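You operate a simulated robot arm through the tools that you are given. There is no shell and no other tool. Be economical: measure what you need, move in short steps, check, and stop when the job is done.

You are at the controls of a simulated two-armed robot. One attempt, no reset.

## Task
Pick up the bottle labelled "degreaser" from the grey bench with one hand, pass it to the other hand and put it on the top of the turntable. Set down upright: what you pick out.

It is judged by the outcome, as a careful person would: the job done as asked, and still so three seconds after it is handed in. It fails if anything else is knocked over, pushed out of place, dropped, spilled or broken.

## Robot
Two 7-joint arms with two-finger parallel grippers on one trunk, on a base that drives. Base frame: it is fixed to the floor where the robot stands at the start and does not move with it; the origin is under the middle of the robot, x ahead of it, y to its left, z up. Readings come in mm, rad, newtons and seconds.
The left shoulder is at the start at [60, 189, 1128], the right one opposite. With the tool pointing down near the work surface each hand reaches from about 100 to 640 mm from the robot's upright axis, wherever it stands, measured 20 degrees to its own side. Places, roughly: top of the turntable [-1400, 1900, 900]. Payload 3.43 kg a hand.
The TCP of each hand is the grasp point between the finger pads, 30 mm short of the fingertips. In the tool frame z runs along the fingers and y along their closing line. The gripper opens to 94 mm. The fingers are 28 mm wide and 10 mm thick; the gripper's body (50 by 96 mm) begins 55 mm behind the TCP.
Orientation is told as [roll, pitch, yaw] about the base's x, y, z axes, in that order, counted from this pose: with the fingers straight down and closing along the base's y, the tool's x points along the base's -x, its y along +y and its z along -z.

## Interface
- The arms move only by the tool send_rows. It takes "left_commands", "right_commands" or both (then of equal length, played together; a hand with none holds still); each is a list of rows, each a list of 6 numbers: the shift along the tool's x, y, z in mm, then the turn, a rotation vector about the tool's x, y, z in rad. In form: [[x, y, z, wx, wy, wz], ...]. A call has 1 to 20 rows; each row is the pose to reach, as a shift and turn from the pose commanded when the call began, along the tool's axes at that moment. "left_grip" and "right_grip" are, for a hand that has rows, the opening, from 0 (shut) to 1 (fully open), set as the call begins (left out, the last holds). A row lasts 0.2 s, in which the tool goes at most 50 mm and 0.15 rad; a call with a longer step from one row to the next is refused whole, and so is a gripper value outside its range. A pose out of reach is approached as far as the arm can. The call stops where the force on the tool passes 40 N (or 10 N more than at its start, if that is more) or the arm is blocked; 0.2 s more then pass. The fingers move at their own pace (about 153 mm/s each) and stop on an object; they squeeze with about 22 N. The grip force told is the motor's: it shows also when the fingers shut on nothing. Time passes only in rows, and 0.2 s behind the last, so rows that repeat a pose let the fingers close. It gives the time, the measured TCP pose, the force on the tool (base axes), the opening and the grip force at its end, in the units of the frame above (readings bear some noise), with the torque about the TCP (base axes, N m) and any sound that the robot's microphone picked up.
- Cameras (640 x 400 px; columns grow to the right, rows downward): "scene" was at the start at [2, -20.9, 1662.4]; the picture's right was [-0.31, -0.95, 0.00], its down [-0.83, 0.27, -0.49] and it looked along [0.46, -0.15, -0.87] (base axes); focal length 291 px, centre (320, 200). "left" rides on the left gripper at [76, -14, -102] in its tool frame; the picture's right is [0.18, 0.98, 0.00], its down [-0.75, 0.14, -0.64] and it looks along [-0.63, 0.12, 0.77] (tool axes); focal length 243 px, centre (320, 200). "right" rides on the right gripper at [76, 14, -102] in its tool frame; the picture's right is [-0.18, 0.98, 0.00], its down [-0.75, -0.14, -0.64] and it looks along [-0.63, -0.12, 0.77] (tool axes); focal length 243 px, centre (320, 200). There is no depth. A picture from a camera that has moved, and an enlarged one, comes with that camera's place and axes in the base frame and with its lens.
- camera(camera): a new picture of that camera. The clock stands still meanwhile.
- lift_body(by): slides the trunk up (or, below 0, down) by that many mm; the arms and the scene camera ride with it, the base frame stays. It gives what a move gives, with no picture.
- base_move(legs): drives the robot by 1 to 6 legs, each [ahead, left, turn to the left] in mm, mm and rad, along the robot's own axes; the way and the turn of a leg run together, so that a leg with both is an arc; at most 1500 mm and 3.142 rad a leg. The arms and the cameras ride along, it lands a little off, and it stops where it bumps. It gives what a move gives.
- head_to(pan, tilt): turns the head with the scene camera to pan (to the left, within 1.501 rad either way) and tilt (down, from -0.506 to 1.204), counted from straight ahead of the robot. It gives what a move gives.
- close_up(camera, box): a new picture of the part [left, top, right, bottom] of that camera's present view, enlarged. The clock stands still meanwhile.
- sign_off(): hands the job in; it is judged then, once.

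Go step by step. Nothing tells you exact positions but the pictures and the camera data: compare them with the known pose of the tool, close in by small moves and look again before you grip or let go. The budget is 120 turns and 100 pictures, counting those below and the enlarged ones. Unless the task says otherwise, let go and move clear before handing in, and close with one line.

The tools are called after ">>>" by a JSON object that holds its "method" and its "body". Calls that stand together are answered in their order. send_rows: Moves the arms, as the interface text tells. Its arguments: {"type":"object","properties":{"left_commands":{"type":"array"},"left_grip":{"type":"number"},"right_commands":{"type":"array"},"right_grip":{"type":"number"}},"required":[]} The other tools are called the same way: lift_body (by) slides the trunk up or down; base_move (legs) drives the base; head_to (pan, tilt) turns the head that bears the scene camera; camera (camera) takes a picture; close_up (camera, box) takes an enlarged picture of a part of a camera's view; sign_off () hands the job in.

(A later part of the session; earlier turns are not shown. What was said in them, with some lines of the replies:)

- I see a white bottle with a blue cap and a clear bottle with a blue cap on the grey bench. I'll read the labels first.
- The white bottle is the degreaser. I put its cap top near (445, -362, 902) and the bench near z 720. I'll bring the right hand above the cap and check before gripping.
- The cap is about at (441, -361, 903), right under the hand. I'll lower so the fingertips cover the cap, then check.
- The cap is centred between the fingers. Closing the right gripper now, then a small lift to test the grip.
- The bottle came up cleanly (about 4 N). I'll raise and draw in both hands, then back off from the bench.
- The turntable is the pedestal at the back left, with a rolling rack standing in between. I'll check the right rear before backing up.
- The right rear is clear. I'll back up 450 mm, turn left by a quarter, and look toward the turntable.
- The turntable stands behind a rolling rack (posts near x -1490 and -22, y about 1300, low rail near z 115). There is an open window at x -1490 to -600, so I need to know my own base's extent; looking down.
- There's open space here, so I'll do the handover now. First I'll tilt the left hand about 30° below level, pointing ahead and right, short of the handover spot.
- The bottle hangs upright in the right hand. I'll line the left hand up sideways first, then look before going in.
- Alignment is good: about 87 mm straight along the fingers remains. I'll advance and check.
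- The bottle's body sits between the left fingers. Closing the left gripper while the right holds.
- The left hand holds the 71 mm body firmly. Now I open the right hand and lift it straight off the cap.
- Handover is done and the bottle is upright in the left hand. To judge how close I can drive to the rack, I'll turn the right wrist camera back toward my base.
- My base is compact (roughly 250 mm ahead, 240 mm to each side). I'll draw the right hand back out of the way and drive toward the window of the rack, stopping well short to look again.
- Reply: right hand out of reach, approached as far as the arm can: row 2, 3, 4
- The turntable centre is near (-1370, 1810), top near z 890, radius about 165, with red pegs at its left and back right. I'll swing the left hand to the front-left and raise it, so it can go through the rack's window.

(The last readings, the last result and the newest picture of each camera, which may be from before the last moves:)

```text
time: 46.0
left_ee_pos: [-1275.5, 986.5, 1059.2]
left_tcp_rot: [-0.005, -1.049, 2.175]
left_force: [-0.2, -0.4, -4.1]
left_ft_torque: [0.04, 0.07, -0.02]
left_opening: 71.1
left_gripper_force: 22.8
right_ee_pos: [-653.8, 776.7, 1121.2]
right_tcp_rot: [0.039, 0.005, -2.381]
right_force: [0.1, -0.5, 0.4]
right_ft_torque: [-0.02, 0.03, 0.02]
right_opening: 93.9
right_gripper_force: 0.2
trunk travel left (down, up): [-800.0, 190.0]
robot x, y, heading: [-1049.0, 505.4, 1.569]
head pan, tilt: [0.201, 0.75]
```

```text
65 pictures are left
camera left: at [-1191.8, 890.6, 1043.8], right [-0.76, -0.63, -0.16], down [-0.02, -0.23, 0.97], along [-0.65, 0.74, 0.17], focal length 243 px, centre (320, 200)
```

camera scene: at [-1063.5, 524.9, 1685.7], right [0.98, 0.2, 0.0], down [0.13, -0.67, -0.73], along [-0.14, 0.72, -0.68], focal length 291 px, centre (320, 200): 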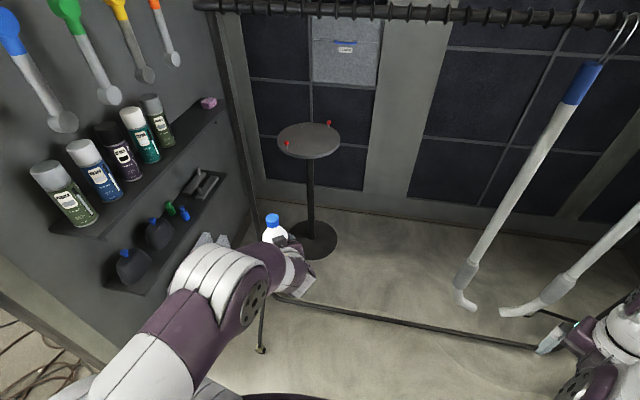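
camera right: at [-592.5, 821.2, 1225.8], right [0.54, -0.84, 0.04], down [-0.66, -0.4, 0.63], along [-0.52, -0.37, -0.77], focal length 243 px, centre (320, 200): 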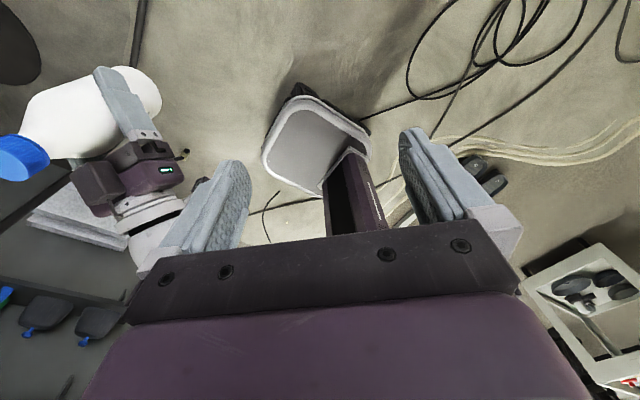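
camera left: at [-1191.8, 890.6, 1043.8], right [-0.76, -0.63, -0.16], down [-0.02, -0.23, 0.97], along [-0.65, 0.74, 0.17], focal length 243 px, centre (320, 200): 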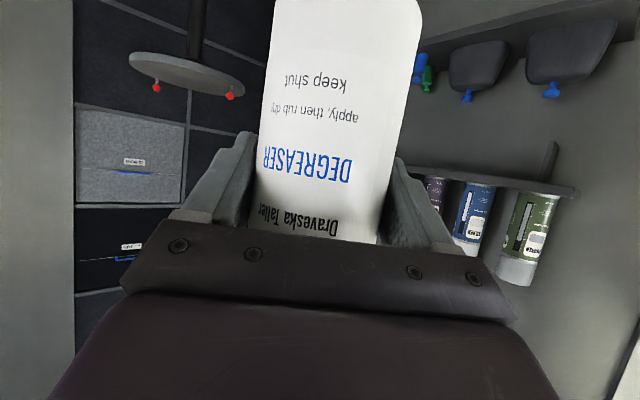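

The way through the window is clear. I'll drive ahead to about (-1000, 900) and turn right a little, keeping the base clear of the low rail.

>>> {"method": "base_move", "body": {"legs": [[390, -45, 0], [0, 0, -0.45]]}}

>>> {"method": "head_to", "body": {"pan": 0.7, "tilt": 0.75}}

>>> {"method": "camera", "body": {"camera": "scene"}}

>>> {"method": "camera", "body": {"camera": "left"}}

>>> {"method": "camera", "body": {"camera": "right"}}

```text
time: 49.8
left_ee_pos: [-995.5, 1428.0, 1058.5]
left_tcp_rot: [-0.005, -1.049, 1.723]
left_force: [0.6, -0.3, -3.6]
left_ft_torque: [-0.02, -0.04, -0.04]
left_opening: 71.2
left_gripper_force: 21.9
right_ee_pos: [-527.6, 969.8, 1121.6]
right_tcp_rot: [0.037, 0.006, -2.833]
right_force: [0.4, -0.7, -0.2]
right_ft_torque: [-0.02, 0.01, 0.02]
right_opening: 93.9
right_gripper_force: 0.1
trunk travel left (down, up): [-800.0, 190.0]
robot x, y, heading: [-1001.5, 895.5, 1.113]
head pan, tilt: [0.201, 0.75]
```

```text
time: 50.7
left_ee_pos: [-995.6, 1427.7, 1058.3]
left_tcp_rot: [-0.008, -1.049, 1.721]
left_force: [-0.2, 0.4, -4.0]
left_ft_torque: [-0.03, -0.01, -0.02]
left_opening: 71.1
left_gripper_force: 21.5
right_ee_pos: [-527.8, 968.5, 1121.5]
right_tcp_rot: [0.039, 0.005, -2.832]
right_force: [0.5, -0.4, -0.1]
right_ft_torque: [0.03, -0.01, 0.01]
right_opening: 94.1
right_gripper_force: 0.1
trunk travel left (down, up): [-800.0, 190.0]
robot x, y, heading: [-999.0, 891.1, 1.116]
head pan, tilt: [0.7, 0.75]
```

```text
64 pictures are left
camera scene: at [-1047.3, 921.2, 1685.7], right [0.97, 0.24, 0.0], down [0.16, -0.66, -0.73], along [-0.18, 0.71, -0.68], focal length 291 px, centre (320, 200)
```

scene: 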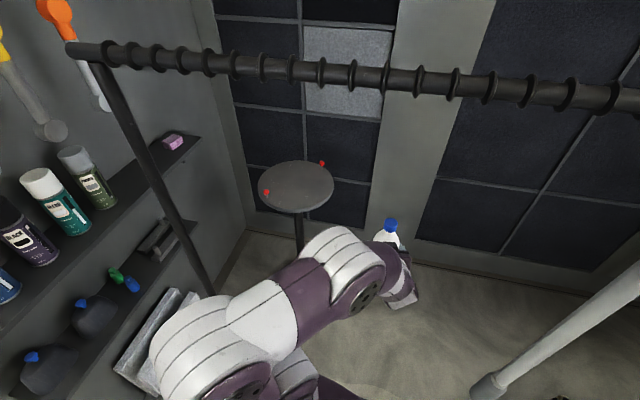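

```text
63 pictures are left
camera left: at [-962.5, 1305.8, 1043.6], right [-0.96, -0.23, -0.16], down [-0.12, -0.2, 0.97], along [-0.26, 0.95, 0.16], focal length 243 px, centre (320, 200)
```

left: 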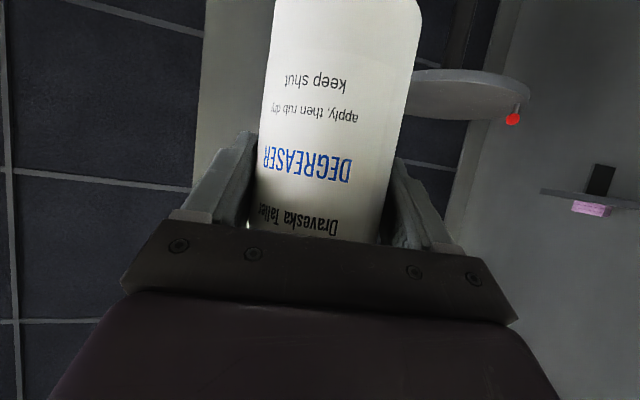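

```text
62 pictures are left
camera right: at [-453.2, 982.1, 1225.9], right [0.12, -0.99, 0.04], down [-0.77, -0.07, 0.63], along [-0.62, -0.11, -0.77], focal length 243 px, centre (320, 200)
```

right: 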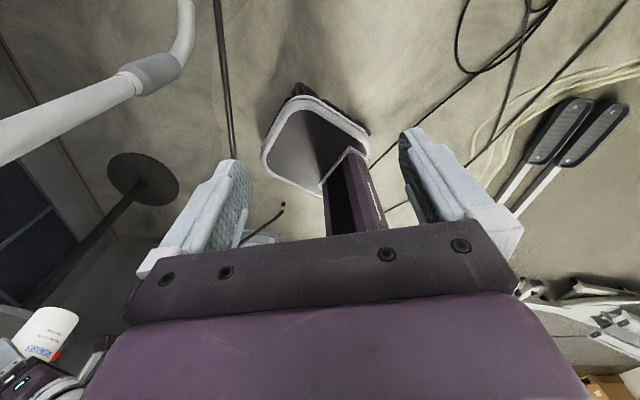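

The turntable top reads about z 855, centre (-1385, 1840). Clearance to the rail is ample, so I'll edge closer diagonally before extending the arm.

>>> {"method": "base_move", "body": {"legs": [[63, 87, 0]]}}

>>> {"method": "camera", "body": {"camera": "right"}}

>>> {"method": "camera", "body": {"camera": "scene"}}

```text
time: 52.1
left_ee_pos: [-1046.2, 1520.4, 1057.0]
left_tcp_rot: [-0.005, -1.047, 1.719]
left_force: [0.2, -0.2, -4.0]
left_ft_torque: [0.02, -0.01, 0.01]
left_opening: 71.4
left_gripper_force: 22.3
right_ee_pos: [-579.1, 1062.7, 1121.2]
right_tcp_rot: [0.04, 0.006, -2.835]
right_force: [-0.1, -0.4, 0.2]
right_ft_torque: [0.02, 0.0, -0.02]
right_opening: 94.2
right_gripper_force: 0.0
trunk travel left (down, up): [-800.0, 190.0]
robot x, y, heading: [-1049.5, 985.3, 1.115]
head pan, tilt: [0.7, 0.75]
stopped in leg 1: the robot was blocked; the commanded pose is now the measured one
```

```text
61 pictures are left
camera right: at [-504.2, 1074.7, 1226.3], right [0.12, -0.99, 0.04], down [-0.77, -0.07, 0.63], along [-0.62, -0.11, -0.77], focal length 243 px, centre (320, 200)
```

right: 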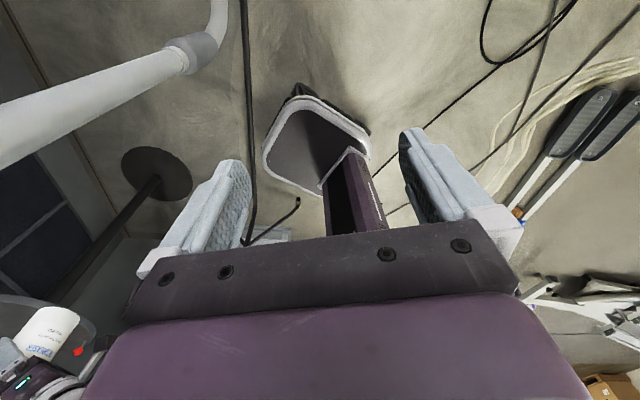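

```text
60 pictures are left
camera scene: at [-1098.9, 1015.4, 1685.6], right [0.97, 0.24, 0.0], down [0.16, -0.66, -0.73], along [-0.17, 0.71, -0.68], focal length 291 px, centre (320, 200)
```

scene: 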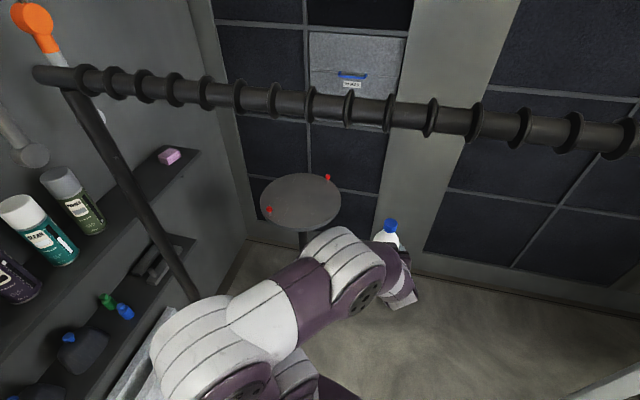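

The base reported a block right at the end of that move, probably against the low rail. The rack looks unmoved; I'll back off 40 mm straight away from it and recheck.

>>> {"method": "base_move", "body": {"legs": [[-36, -18, 0]]}}

>>> {"method": "camera", "body": {"camera": "scene"}}

>>> {"method": "close_up", "body": {"camera": "right", "box": [200, 60, 400, 250]}}

>>> {"method": "camera", "body": {"camera": "left"}}

```text
time: 53.0
left_ee_pos: [-1044.5, 1484.2, 1057.2]
left_tcp_rot: [-0.002, -1.044, 1.719]
left_force: [0.7, 0.5, -5.4]
left_ft_torque: [0.03, -0.01, 0.01]
left_opening: 71.1
left_gripper_force: 21.9
right_ee_pos: [-578.0, 1024.6, 1121.9]
right_tcp_rot: [0.043, 0.003, -2.833]
right_force: [-0.6, 0.1, -0.1]
right_ft_torque: [-0.03, 0.01, -0.01]
right_opening: 94.2
right_gripper_force: 0.1
trunk travel left (down, up): [-800.0, 190.0]
robot x, y, heading: [-1048.5, 944.9, 1.114]
head pan, tilt: [0.7, 0.75]
```

```text
59 pictures are left
camera scene: at [-1097.2, 978.7, 1685.5], right [0.97, 0.24, 0.0], down [0.16, -0.67, -0.73], along [-0.18, 0.71, -0.68], focal length 291 px, centre (320, 200)
```

scene: 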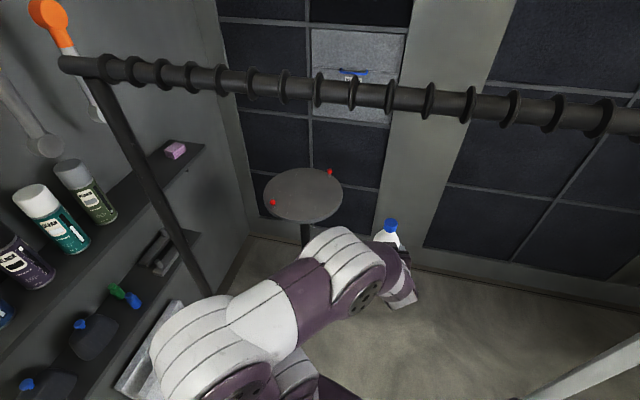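

```text
2.11 times, centred on (300, 155) of right
camera zoom: at [-503.1, 1037.5, 1225.5], right [0.12, -0.99, 0.04], down [-0.77, -0.07, 0.63], along [-0.62, -0.11, -0.77], focal length 511 px, centre (362, 295)
```

zoom: 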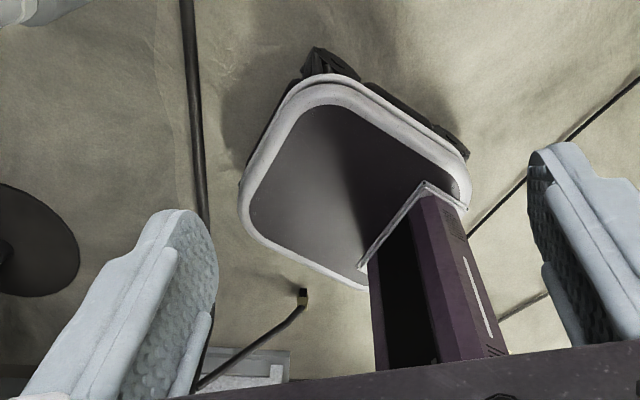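

```text
57 pictures are left
camera left: at [-1012.2, 1360.7, 1041.7], right [-0.96, -0.23, -0.16], down [-0.12, -0.2, 0.97], along [-0.26, 0.95, 0.16], focal length 243 px, centre (320, 200)
```

left: 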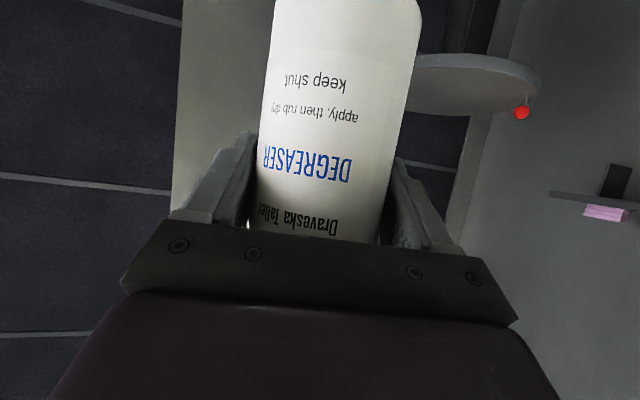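

The base is clear of the rail now. I'll extend the left arm toward the turntable in two stages, bottle well above the top, watching the left post.

>>> {"method": "send_rows", "body": {"left_commands": [[-13, 22, 25, 0, 0, 0], [-26, 44, 51, 0, 0, 0], [-39, 65, 76, 0, 0, 0], [-52, 87, 102, 0, 0, 0], [-65, 109, 127, 0, 0, 0], [-78, 131, 153, 0, 0, 0], [-91, 152, 178, 0, 0, 0], [-91, 152, 178, 0, 0, 0]]}}

>>> {"method": "camera", "body": {"camera": "scene"}}

>>> {"method": "camera", "body": {"camera": "left"}}

```text
time: 54.8
left_ee_pos: [-1224.6, 1655.7, 1047.6]
left_tcp_rot: [-0.007, -1.05, 1.719]
left_force: [0.3, 0.3, -3.6]
left_ft_torque: [0.01, -0.01, -0.01]
left_opening: 71.3
left_gripper_force: 22.2
right_ee_pos: [-577.8, 1019.7, 1121.9]
right_tcp_rot: [0.037, 0.005, -2.832]
right_force: [0.7, -0.4, -0.8]
right_ft_torque: [-0.01, -0.01, 0.01]
right_opening: 93.8
right_gripper_force: 0.1
trunk travel left (down, up): [-800.0, 190.0]
robot x, y, heading: [-1048.3, 945.4, 1.113]
head pan, tilt: [0.7, 0.75]
```

```text
56 pictures are left
camera scene: at [-1097.0, 971.9, 1685.7], right [0.97, 0.24, 0.0], down [0.16, -0.66, -0.73], along [-0.18, 0.71, -0.68], focal length 291 px, centre (320, 200)
```

scene: 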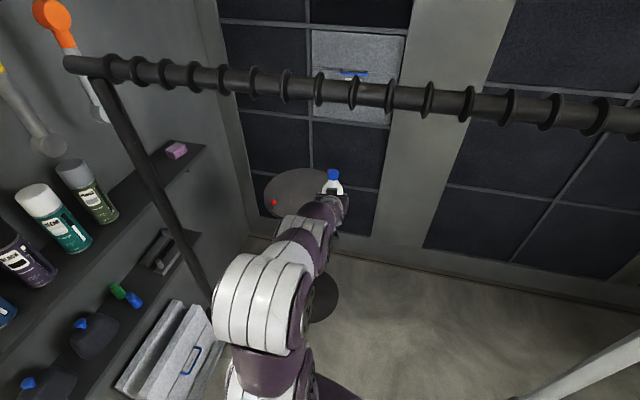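

```text
55 pictures are left
camera left: at [-1192.4, 1532.7, 1033.4], right [-0.96, -0.23, -0.16], down [-0.12, -0.2, 0.97], along [-0.26, 0.95, 0.16], focal length 243 px, centre (320, 200)
```

left: 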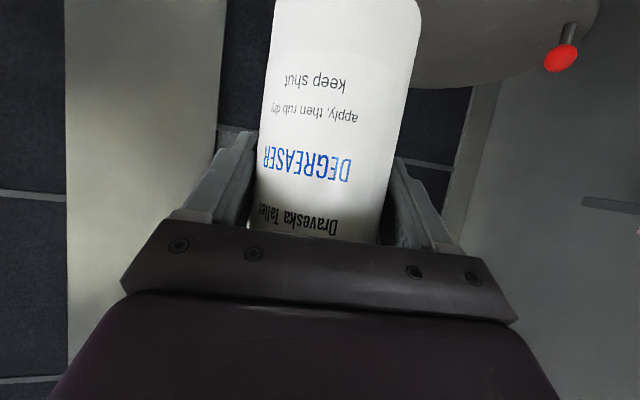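

The path is clear; the elbow stays well right of the post. Second stage brings the bottle over the turntable.

>>> {"method": "send_rows", "body": {"left_commands": [[-13, 23, 28, 0, 0, 0], [-26, 46, 55, 0, 0, 0], [-40, 68, 83, 0, 0, 0], [-53, 91, 110, 0, 0, 0], [-66, 114, 138, 0, 0, 0], [-66, 114, 138, 0, 0, 0]]}}

>>> {"method": "camera", "body": {"camera": "scene"}}

>>> {"method": "camera", "body": {"camera": "left"}}

```text
time: 56.2
left_ee_pos: [-1359.1, 1790.6, 1034.3]
left_tcp_rot: [-0.003, -1.048, 1.719]
left_force: [-0.3, 0.3, -4.6]
left_ft_torque: [0.0, -0.03, -0.02]
left_opening: 71.1
left_gripper_force: 21.6
left hand out of reach, approached as far as the arm can: row 3
right_ee_pos: [-577.0, 1019.3, 1120.9]
right_tcp_rot: [0.037, 0.004, -2.834]
right_force: [0.6, -1.0, 1.3]
right_ft_torque: [0.0, -0.02, -0.02]
right_opening: 94.1
right_gripper_force: 0.1
trunk travel left (down, up): [-800.0, 190.0]
robot x, y, heading: [-1050.1, 946.4, 1.114]
head pan, tilt: [0.7, 0.75]
```

```text
54 pictures are left
camera scene: at [-1096.6, 971.9, 1685.7], right [0.97, 0.24, 0.0], down [0.16, -0.66, -0.73], along [-0.18, 0.71, -0.68], focal length 291 px, centre (320, 200)
```

scene: 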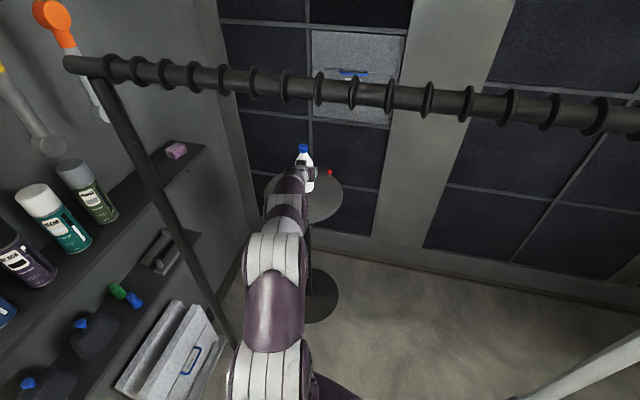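

```text
53 pictures are left
camera left: at [-1326.3, 1667.5, 1020.5], right [-0.96, -0.23, -0.16], down [-0.12, -0.2, 0.97], along [-0.26, 0.95, 0.16], focal length 243 px, centre (320, 200)
```

left: 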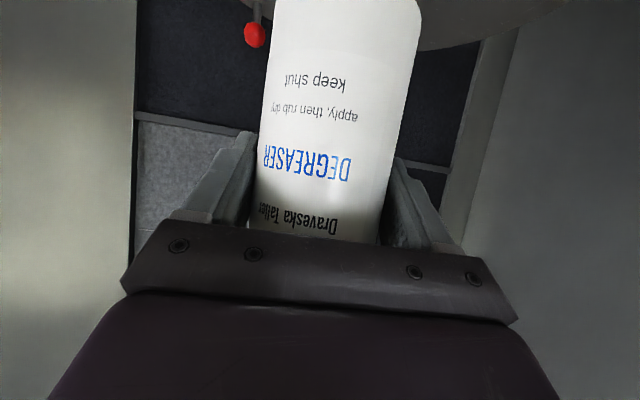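

The bottle is over the disc, clear of both pegs. I'll lower it straight down 75 mm and look at the gap.

>>> {"method": "send_rows", "body": {"left_commands": [[13, 0, 7.5, 0, 0, 0], [26, 0, 15, 0, 0, 0], [39, 0, 22.5, 0, 0, 0], [52, 0, 30, 0, 0, 0], [65, 0, 37.5, 0, 0, 0], [65, 0, 37.5, 0, 0, 0]]}}

>>> {"method": "camera", "body": {"camera": "scene"}}

>>> {"method": "camera", "body": {"camera": "left"}}

>>> {"method": "close_up", "body": {"camera": "scene", "box": [240, 120, 370, 240]}}

```text
time: 57.6
left_ee_pos: [-1359.4, 1790.6, 960.3]
left_tcp_rot: [-0.003, -1.047, 1.722]
left_force: [0.7, -1.2, -3.8]
left_ft_torque: [0.01, -0.01, 0.04]
left_opening: 71.4
left_gripper_force: 21.9
right_ee_pos: [-578.6, 1021.0, 1122.5]
right_tcp_rot: [0.039, 0.006, -2.835]
right_force: [0.0, 0.3, 0.2]
right_ft_torque: [0.02, -0.01, -0.03]
right_opening: 93.6
right_gripper_force: 0.0
trunk travel left (down, up): [-800.0, 190.0]
robot x, y, heading: [-1047.1, 943.6, 1.113]
head pan, tilt: [0.7, 0.75]
```

```text
52 pictures are left
camera scene: at [-1097.7, 973.2, 1685.7], right [0.97, 0.24, 0.0], down [0.16, -0.66, -0.73], along [-0.18, 0.71, -0.68], focal length 291 px, centre (320, 200)
```

scene: 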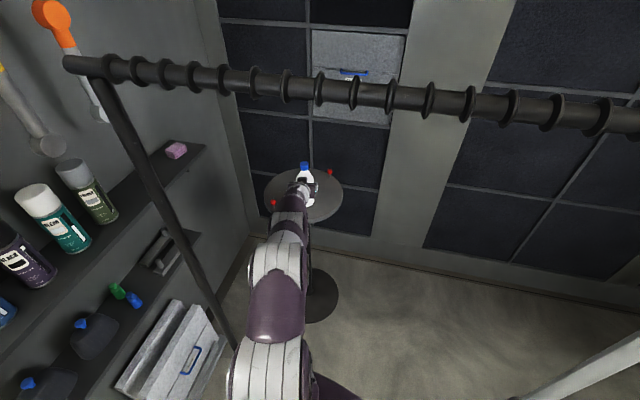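

```text
51 pictures are left
camera left: at [-1326.3, 1667.7, 945.5], right [-0.96, -0.23, -0.16], down [-0.12, -0.2, 0.97], along [-0.26, 0.95, 0.16], focal length 243 px, centre (320, 200)
```

left: 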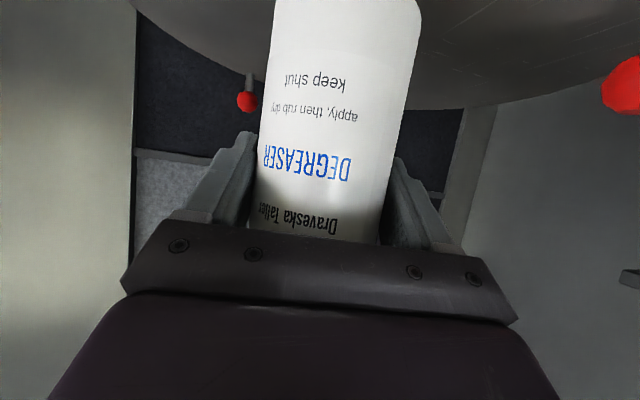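

```text
3.33 times, centred on (305, 180) of scene
camera zoom: at [-1097.7, 973.2, 1685.7], right [0.97, 0.24, 0.0], down [0.16, -0.66, -0.73], along [-0.18, 0.71, -0.68], focal length 971 px, centre (370, 267)
```

zoom: 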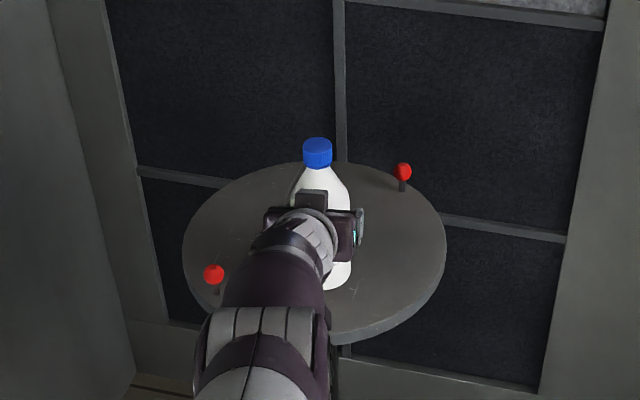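

About 25 mm of gap remains. I'll creep down, watching the force for touchdown.

>>> {"method": "send_rows", "body": {"left_commands": [[5, 0, 3, 0, 0, 0], [10.4, 0, 6, 0, 0, 0], [14, 0, 8, 0, 0, 0]]}}

>>> {"method": "send_rows", "body": {"left_commands": [[3.5, 0, 2, 0, 0, 0], [3.5, 0, 2, 0, 0, 0]]}}

>>> {"method": "close_up", "body": {"camera": "scene", "box": [265, 150, 345, 225]}}

```text
time: 58.4
left_ee_pos: [-1358.9, 1790.1, 945.6]
left_tcp_rot: [-0.006, -1.047, 1.72]
left_force: [0.3, 0.2, -4.8]
left_ft_torque: [0.01, -0.01, 0.0]
left_opening: 71.2
left_gripper_force: 21.9
right_ee_pos: [-578.7, 1020.6, 1122.6]
right_tcp_rot: [0.04, 0.007, -2.832]
right_force: [-0.7, -0.4, 0.3]
right_ft_torque: [0.03, -0.01, -0.01]
right_opening: 94.2
right_gripper_force: 0.0
trunk travel left (down, up): [-800.0, 190.0]
robot x, y, heading: [-1049.1, 945.7, 1.11]
head pan, tilt: [0.7, 0.75]
```

```text
time: 59.0
left_ee_pos: [-1359.2, 1790.3, 944.0]
left_tcp_rot: [-0.004, -1.054, 1.718]
left_force: [-0.1, 2.8, 7.3]
left_ft_torque: [0.03, -0.03, 0.03]
left_opening: 71.2
left_gripper_force: 22.3
right_ee_pos: [-577.8, 1018.8, 1121.9]
right_tcp_rot: [0.04, 0.005, -2.833]
right_force: [0.6, 0.1, 0.3]
right_ft_torque: [0.03, -0.01, -0.01]
right_opening: 94.1
right_gripper_force: 0.1
trunk travel left (down, up): [-800.0, 190.0]
robot x, y, heading: [-1052.8, 944.9, 1.112]
head pan, tilt: [0.7, 0.75]
```

```text
5.33 times, centred on (305, 188) of scene
camera zoom: at [-1097.1, 971.5, 1685.9], right [0.97, 0.24, 0.0], down [0.16, -0.66, -0.73], along [-0.18, 0.71, -0.68], focal length 1554 px, centre (400, 267)
```

zoom: 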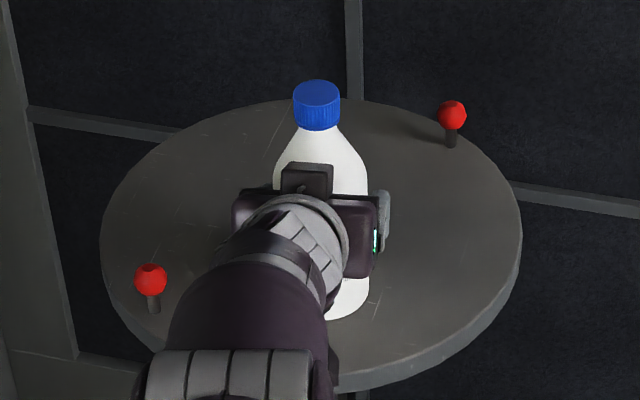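

The bottle has touched down (force went from -4.8 to +7.3 N). I'll ease off slightly and open the left hand, then check.

>>> {"method": "send_rows", "body": {"left_commands": [[-0.9, 0, -0.5, 0, 0, 0]]}}

>>> {"method": "send_rows", "body": {"left_commands": [[0, 0, 0, 0, 0, 0], [0, 0, 0, 0, 0, 0], [0, 0, 0, 0, 0, 0]], "left_grip": 1}}

>>> {"method": "camera", "body": {"camera": "left"}}

>>> {"method": "close_up", "body": {"camera": "scene", "box": [265, 150, 345, 225]}}

```text
time: 59.4
left_ee_pos: [-1358.2, 1790.1, 943.6]
left_tcp_rot: [-0.006, -1.052, 1.721]
left_force: [-2.4, 4.2, 9.6]
left_ft_torque: [0.17, -0.07, 0.05]
left_opening: 71.3
left_gripper_force: 21.6
right_ee_pos: [-576.9, 1019.9, 1121.9]
right_tcp_rot: [0.038, 0.005, -2.834]
right_force: [0.2, 0.5, -0.5]
right_ft_torque: [-0.03, -0.05, 0.0]
right_opening: 94.0
right_gripper_force: 0.2
trunk travel left (down, up): [-800.0, 190.0]
robot x, y, heading: [-1049.0, 949.0, 1.11]
head pan, tilt: [0.7, 0.75]
```

```text
time: 60.2
left_ee_pos: [-1359.8, 1789.0, 941.5]
left_tcp_rot: [-0.003, -1.048, 1.72]
left_force: [0.0, 0.6, 0.1]
left_ft_torque: [0.01, -0.04, -0.04]
left_opening: 94.0
left_gripper_force: 0.1
right_ee_pos: [-579.0, 1020.2, 1121.7]
right_tcp_rot: [0.039, 0.005, -2.832]
right_force: [-0.3, -0.5, 0.4]
right_ft_torque: [-0.04, -0.03, 0.0]
right_opening: 93.9
right_gripper_force: 0.2
trunk travel left (down, up): [-800.0, 190.0]
robot x, y, heading: [-1053.6, 947.9, 1.12]
head pan, tilt: [0.7, 0.75]
```

```text
48 pictures are left
camera left: at [-1326.3, 1667.3, 926.8], right [-0.96, -0.23, -0.16], down [-0.12, -0.2, 0.97], along [-0.26, 0.95, 0.16], focal length 243 px, centre (320, 200)
```

left: 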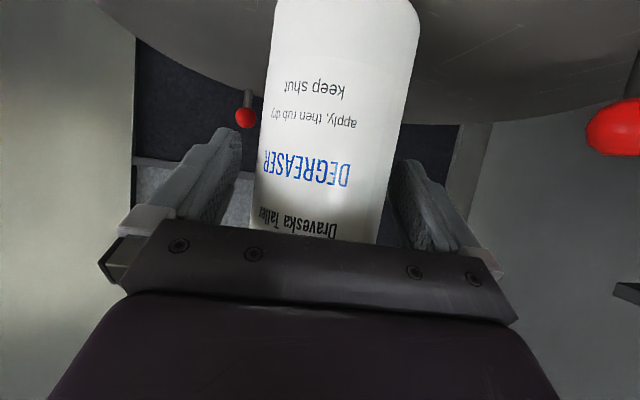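

```text
5.33 times, centred on (305, 188) of scene
camera zoom: at [-1097.4, 972.7, 1685.7], right [0.97, 0.24, 0.0], down [0.16, -0.66, -0.73], along [-0.18, 0.71, -0.68], focal length 1554 px, centre (400, 267)
```

zoom: 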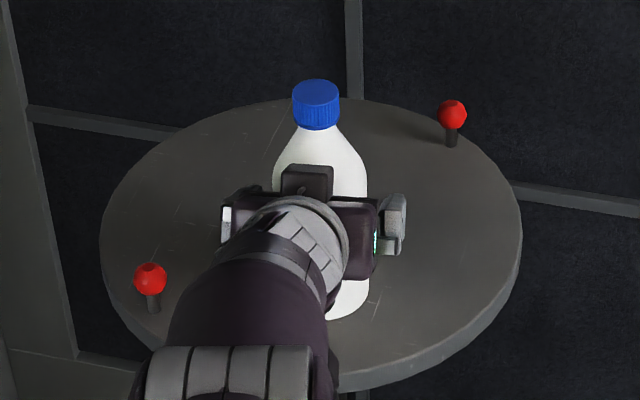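

The bottle stands free. I'll pull the left hand straight back along its fingers and look.

>>> {"method": "send_rows", "body": {"left_commands": [[0, 0, -15, 0, 0, 0], [0, 0, -30, 0, 0, 0], [0, 0, -50, 0, 0, 0], [0, 0, -75, 0, 0, 0], [0, 0, -105, 0, 0, 0], [0, 0, -135, 0, 0, 0], [0, 0, -135, 0, 0, 0]]}}

>>> {"method": "camera", "body": {"camera": "left"}}

>>> {"method": "camera", "body": {"camera": "scene"}}

```text
time: 61.8
left_ee_pos: [-1342.3, 1672.4, 1009.3]
left_tcp_rot: [-0.004, -1.048, 1.719]
left_force: [-0.4, 0.2, 0.4]
left_ft_torque: [-0.02, -0.04, -0.02]
left_opening: 93.9
left_gripper_force: 0.1
right_ee_pos: [-577.1, 1020.8, 1121.1]
right_tcp_rot: [0.041, 0.005, -2.832]
right_force: [-0.2, -0.3, 0.9]
right_ft_torque: [0.01, 0.0, 0.04]
right_opening: 94.1
right_gripper_force: 0.0
trunk travel left (down, up): [-800.0, 190.0]
robot x, y, heading: [-1054.8, 946.7, 1.111]
head pan, tilt: [0.7, 0.75]
```

```text
46 pictures are left
camera left: at [-1309.7, 1551.3, 994.2], right [-0.96, -0.23, -0.16], down [-0.12, -0.2, 0.97], along [-0.26, 0.95, 0.16], focal length 243 px, centre (320, 200)
```

left: 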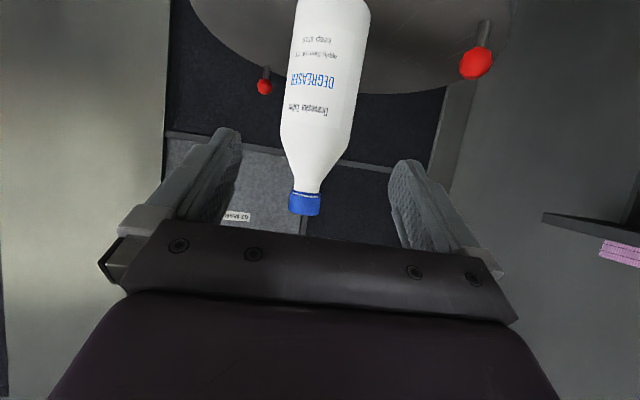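

```text
45 pictures are left
camera scene: at [-1097.7, 973.4, 1685.7], right [0.97, 0.24, 0.0], down [0.16, -0.66, -0.73], along [-0.18, 0.71, -0.68], focal length 291 px, centre (320, 200)
```

scene: 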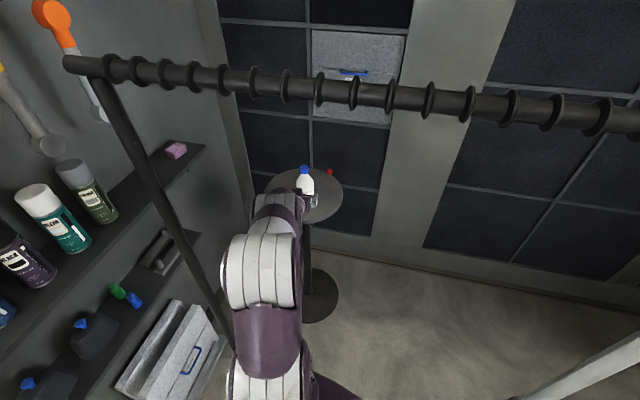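

The bottle stands upright on the turntable, hand clear. I'll draw the arm back the way it came, then back away from the rack and check that nothing has moved.

>>> {"method": "send_rows", "body": {"left_commands": [[8, -29, -25, 0, 0, 0], [16, -59, -50, 0, 0, 0], [24, -89, -74, 0, 0, 0], [33, -119, -99, 0, 0, 0], [41, -148, -124, 0, 0, 0], [49, -178, -149, 0, 0, 0], [57, -208, -173, 0, 0, 0], [65, -237, -198, 0, 0, 0], [73, -267, -223, 0, 0, 0]]}}

>>> {"method": "base_move", "body": {"legs": [[-45, 0, 0], [0, 0, 0.45], [-400, 0, 0]]}}

>>> {"method": "head_to", "body": {"pan": 0.2, "tilt": 0.75}}

>>> {"method": "camera", "body": {"camera": "scene"}}

```text
time: 63.8
left_ee_pos: [-1043.4, 1483.4, 1059.3]
left_tcp_rot: [0.0, -1.049, 1.716]
left_force: [0.2, -0.1, -0.3]
left_ft_torque: [0.0, 0.01, -0.03]
left_opening: 94.2
left_gripper_force: 0.0
right_ee_pos: [-576.4, 1020.0, 1120.8]
right_tcp_rot: [0.038, 0.004, -2.831]
right_force: [0.3, 0.1, -0.4]
right_ft_torque: [-0.03, 0.01, -0.03]
right_opening: 94.3
right_gripper_force: 0.0
trunk travel left (down, up): [-800.0, 190.0]
robot x, y, heading: [-1052.2, 950.0, 1.109]
head pan, tilt: [0.7, 0.75]
```

```text
time: 68.1
left_ee_pos: [-1301.6, 992.6, 1059.5]
left_tcp_rot: [-0.002, -1.049, 2.165]
left_force: [0.7, -0.6, -0.3]
left_ft_torque: [0.0, 0.02, 0.01]
left_opening: 93.9
left_gripper_force: 0.1
right_ee_pos: [-679.6, 775.2, 1122.1]
right_tcp_rot: [0.039, 0.004, -2.386]
right_force: [-0.1, -0.2, -0.3]
right_ft_torque: [-0.01, 0.03, 0.0]
right_opening: 94.0
right_gripper_force: 0.0
trunk travel left (down, up): [-800.0, 190.0]
robot x, y, heading: [-1076.1, 505.0, 1.559]
head pan, tilt: [0.7, 0.75]
```

```text
time: 69.0
left_ee_pos: [-1302.4, 993.9, 1058.1]
left_tcp_rot: [-0.003, -1.048, 2.165]
left_force: [0.6, 0.2, -1.4]
left_ft_torque: [-0.03, 0.0, -0.03]
left_opening: 93.8
left_gripper_force: 0.0
right_ee_pos: [-679.4, 774.4, 1121.8]
right_tcp_rot: [0.039, 0.007, -2.387]
right_force: [0.1, 0.5, -0.1]
right_ft_torque: [-0.03, -0.03, -0.04]
right_opening: 93.9
right_gripper_force: 0.0
trunk travel left (down, up): [-800.0, 190.0]
robot x, y, heading: [-1071.5, 503.6, 1.554]
head pan, tilt: [0.201, 0.75]
```

```text
44 pictures are left
camera scene: at [-1091.4, 525.9, 1685.7], right [0.98, 0.19, 0.0], down [0.13, -0.67, -0.73], along [-0.14, 0.72, -0.68], focal length 291 px, centre (320, 200)
```

scene: 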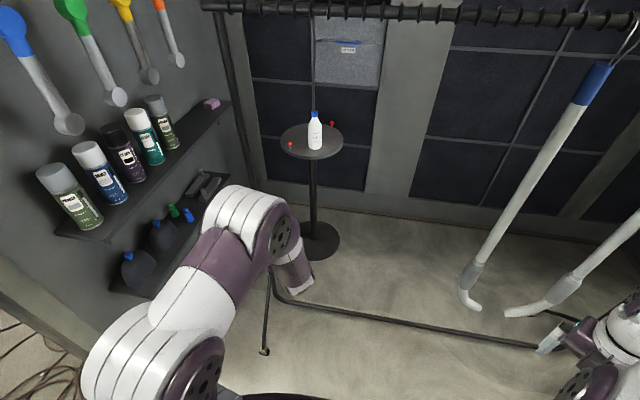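

The degreaser stands upright on the turntable. The rack, poles and shelf items look the same as before, and both hands are clear, so I'm handing in.

>>> {"method": "sign_off", "body": {}}

```text
The job is handed in.
```

The degreaser bottle was picked up with the right hand, passed to the left and set upright on the turntable. The base was stopped once near the rack's low rail, but the rack looked unmoved in the last picture.
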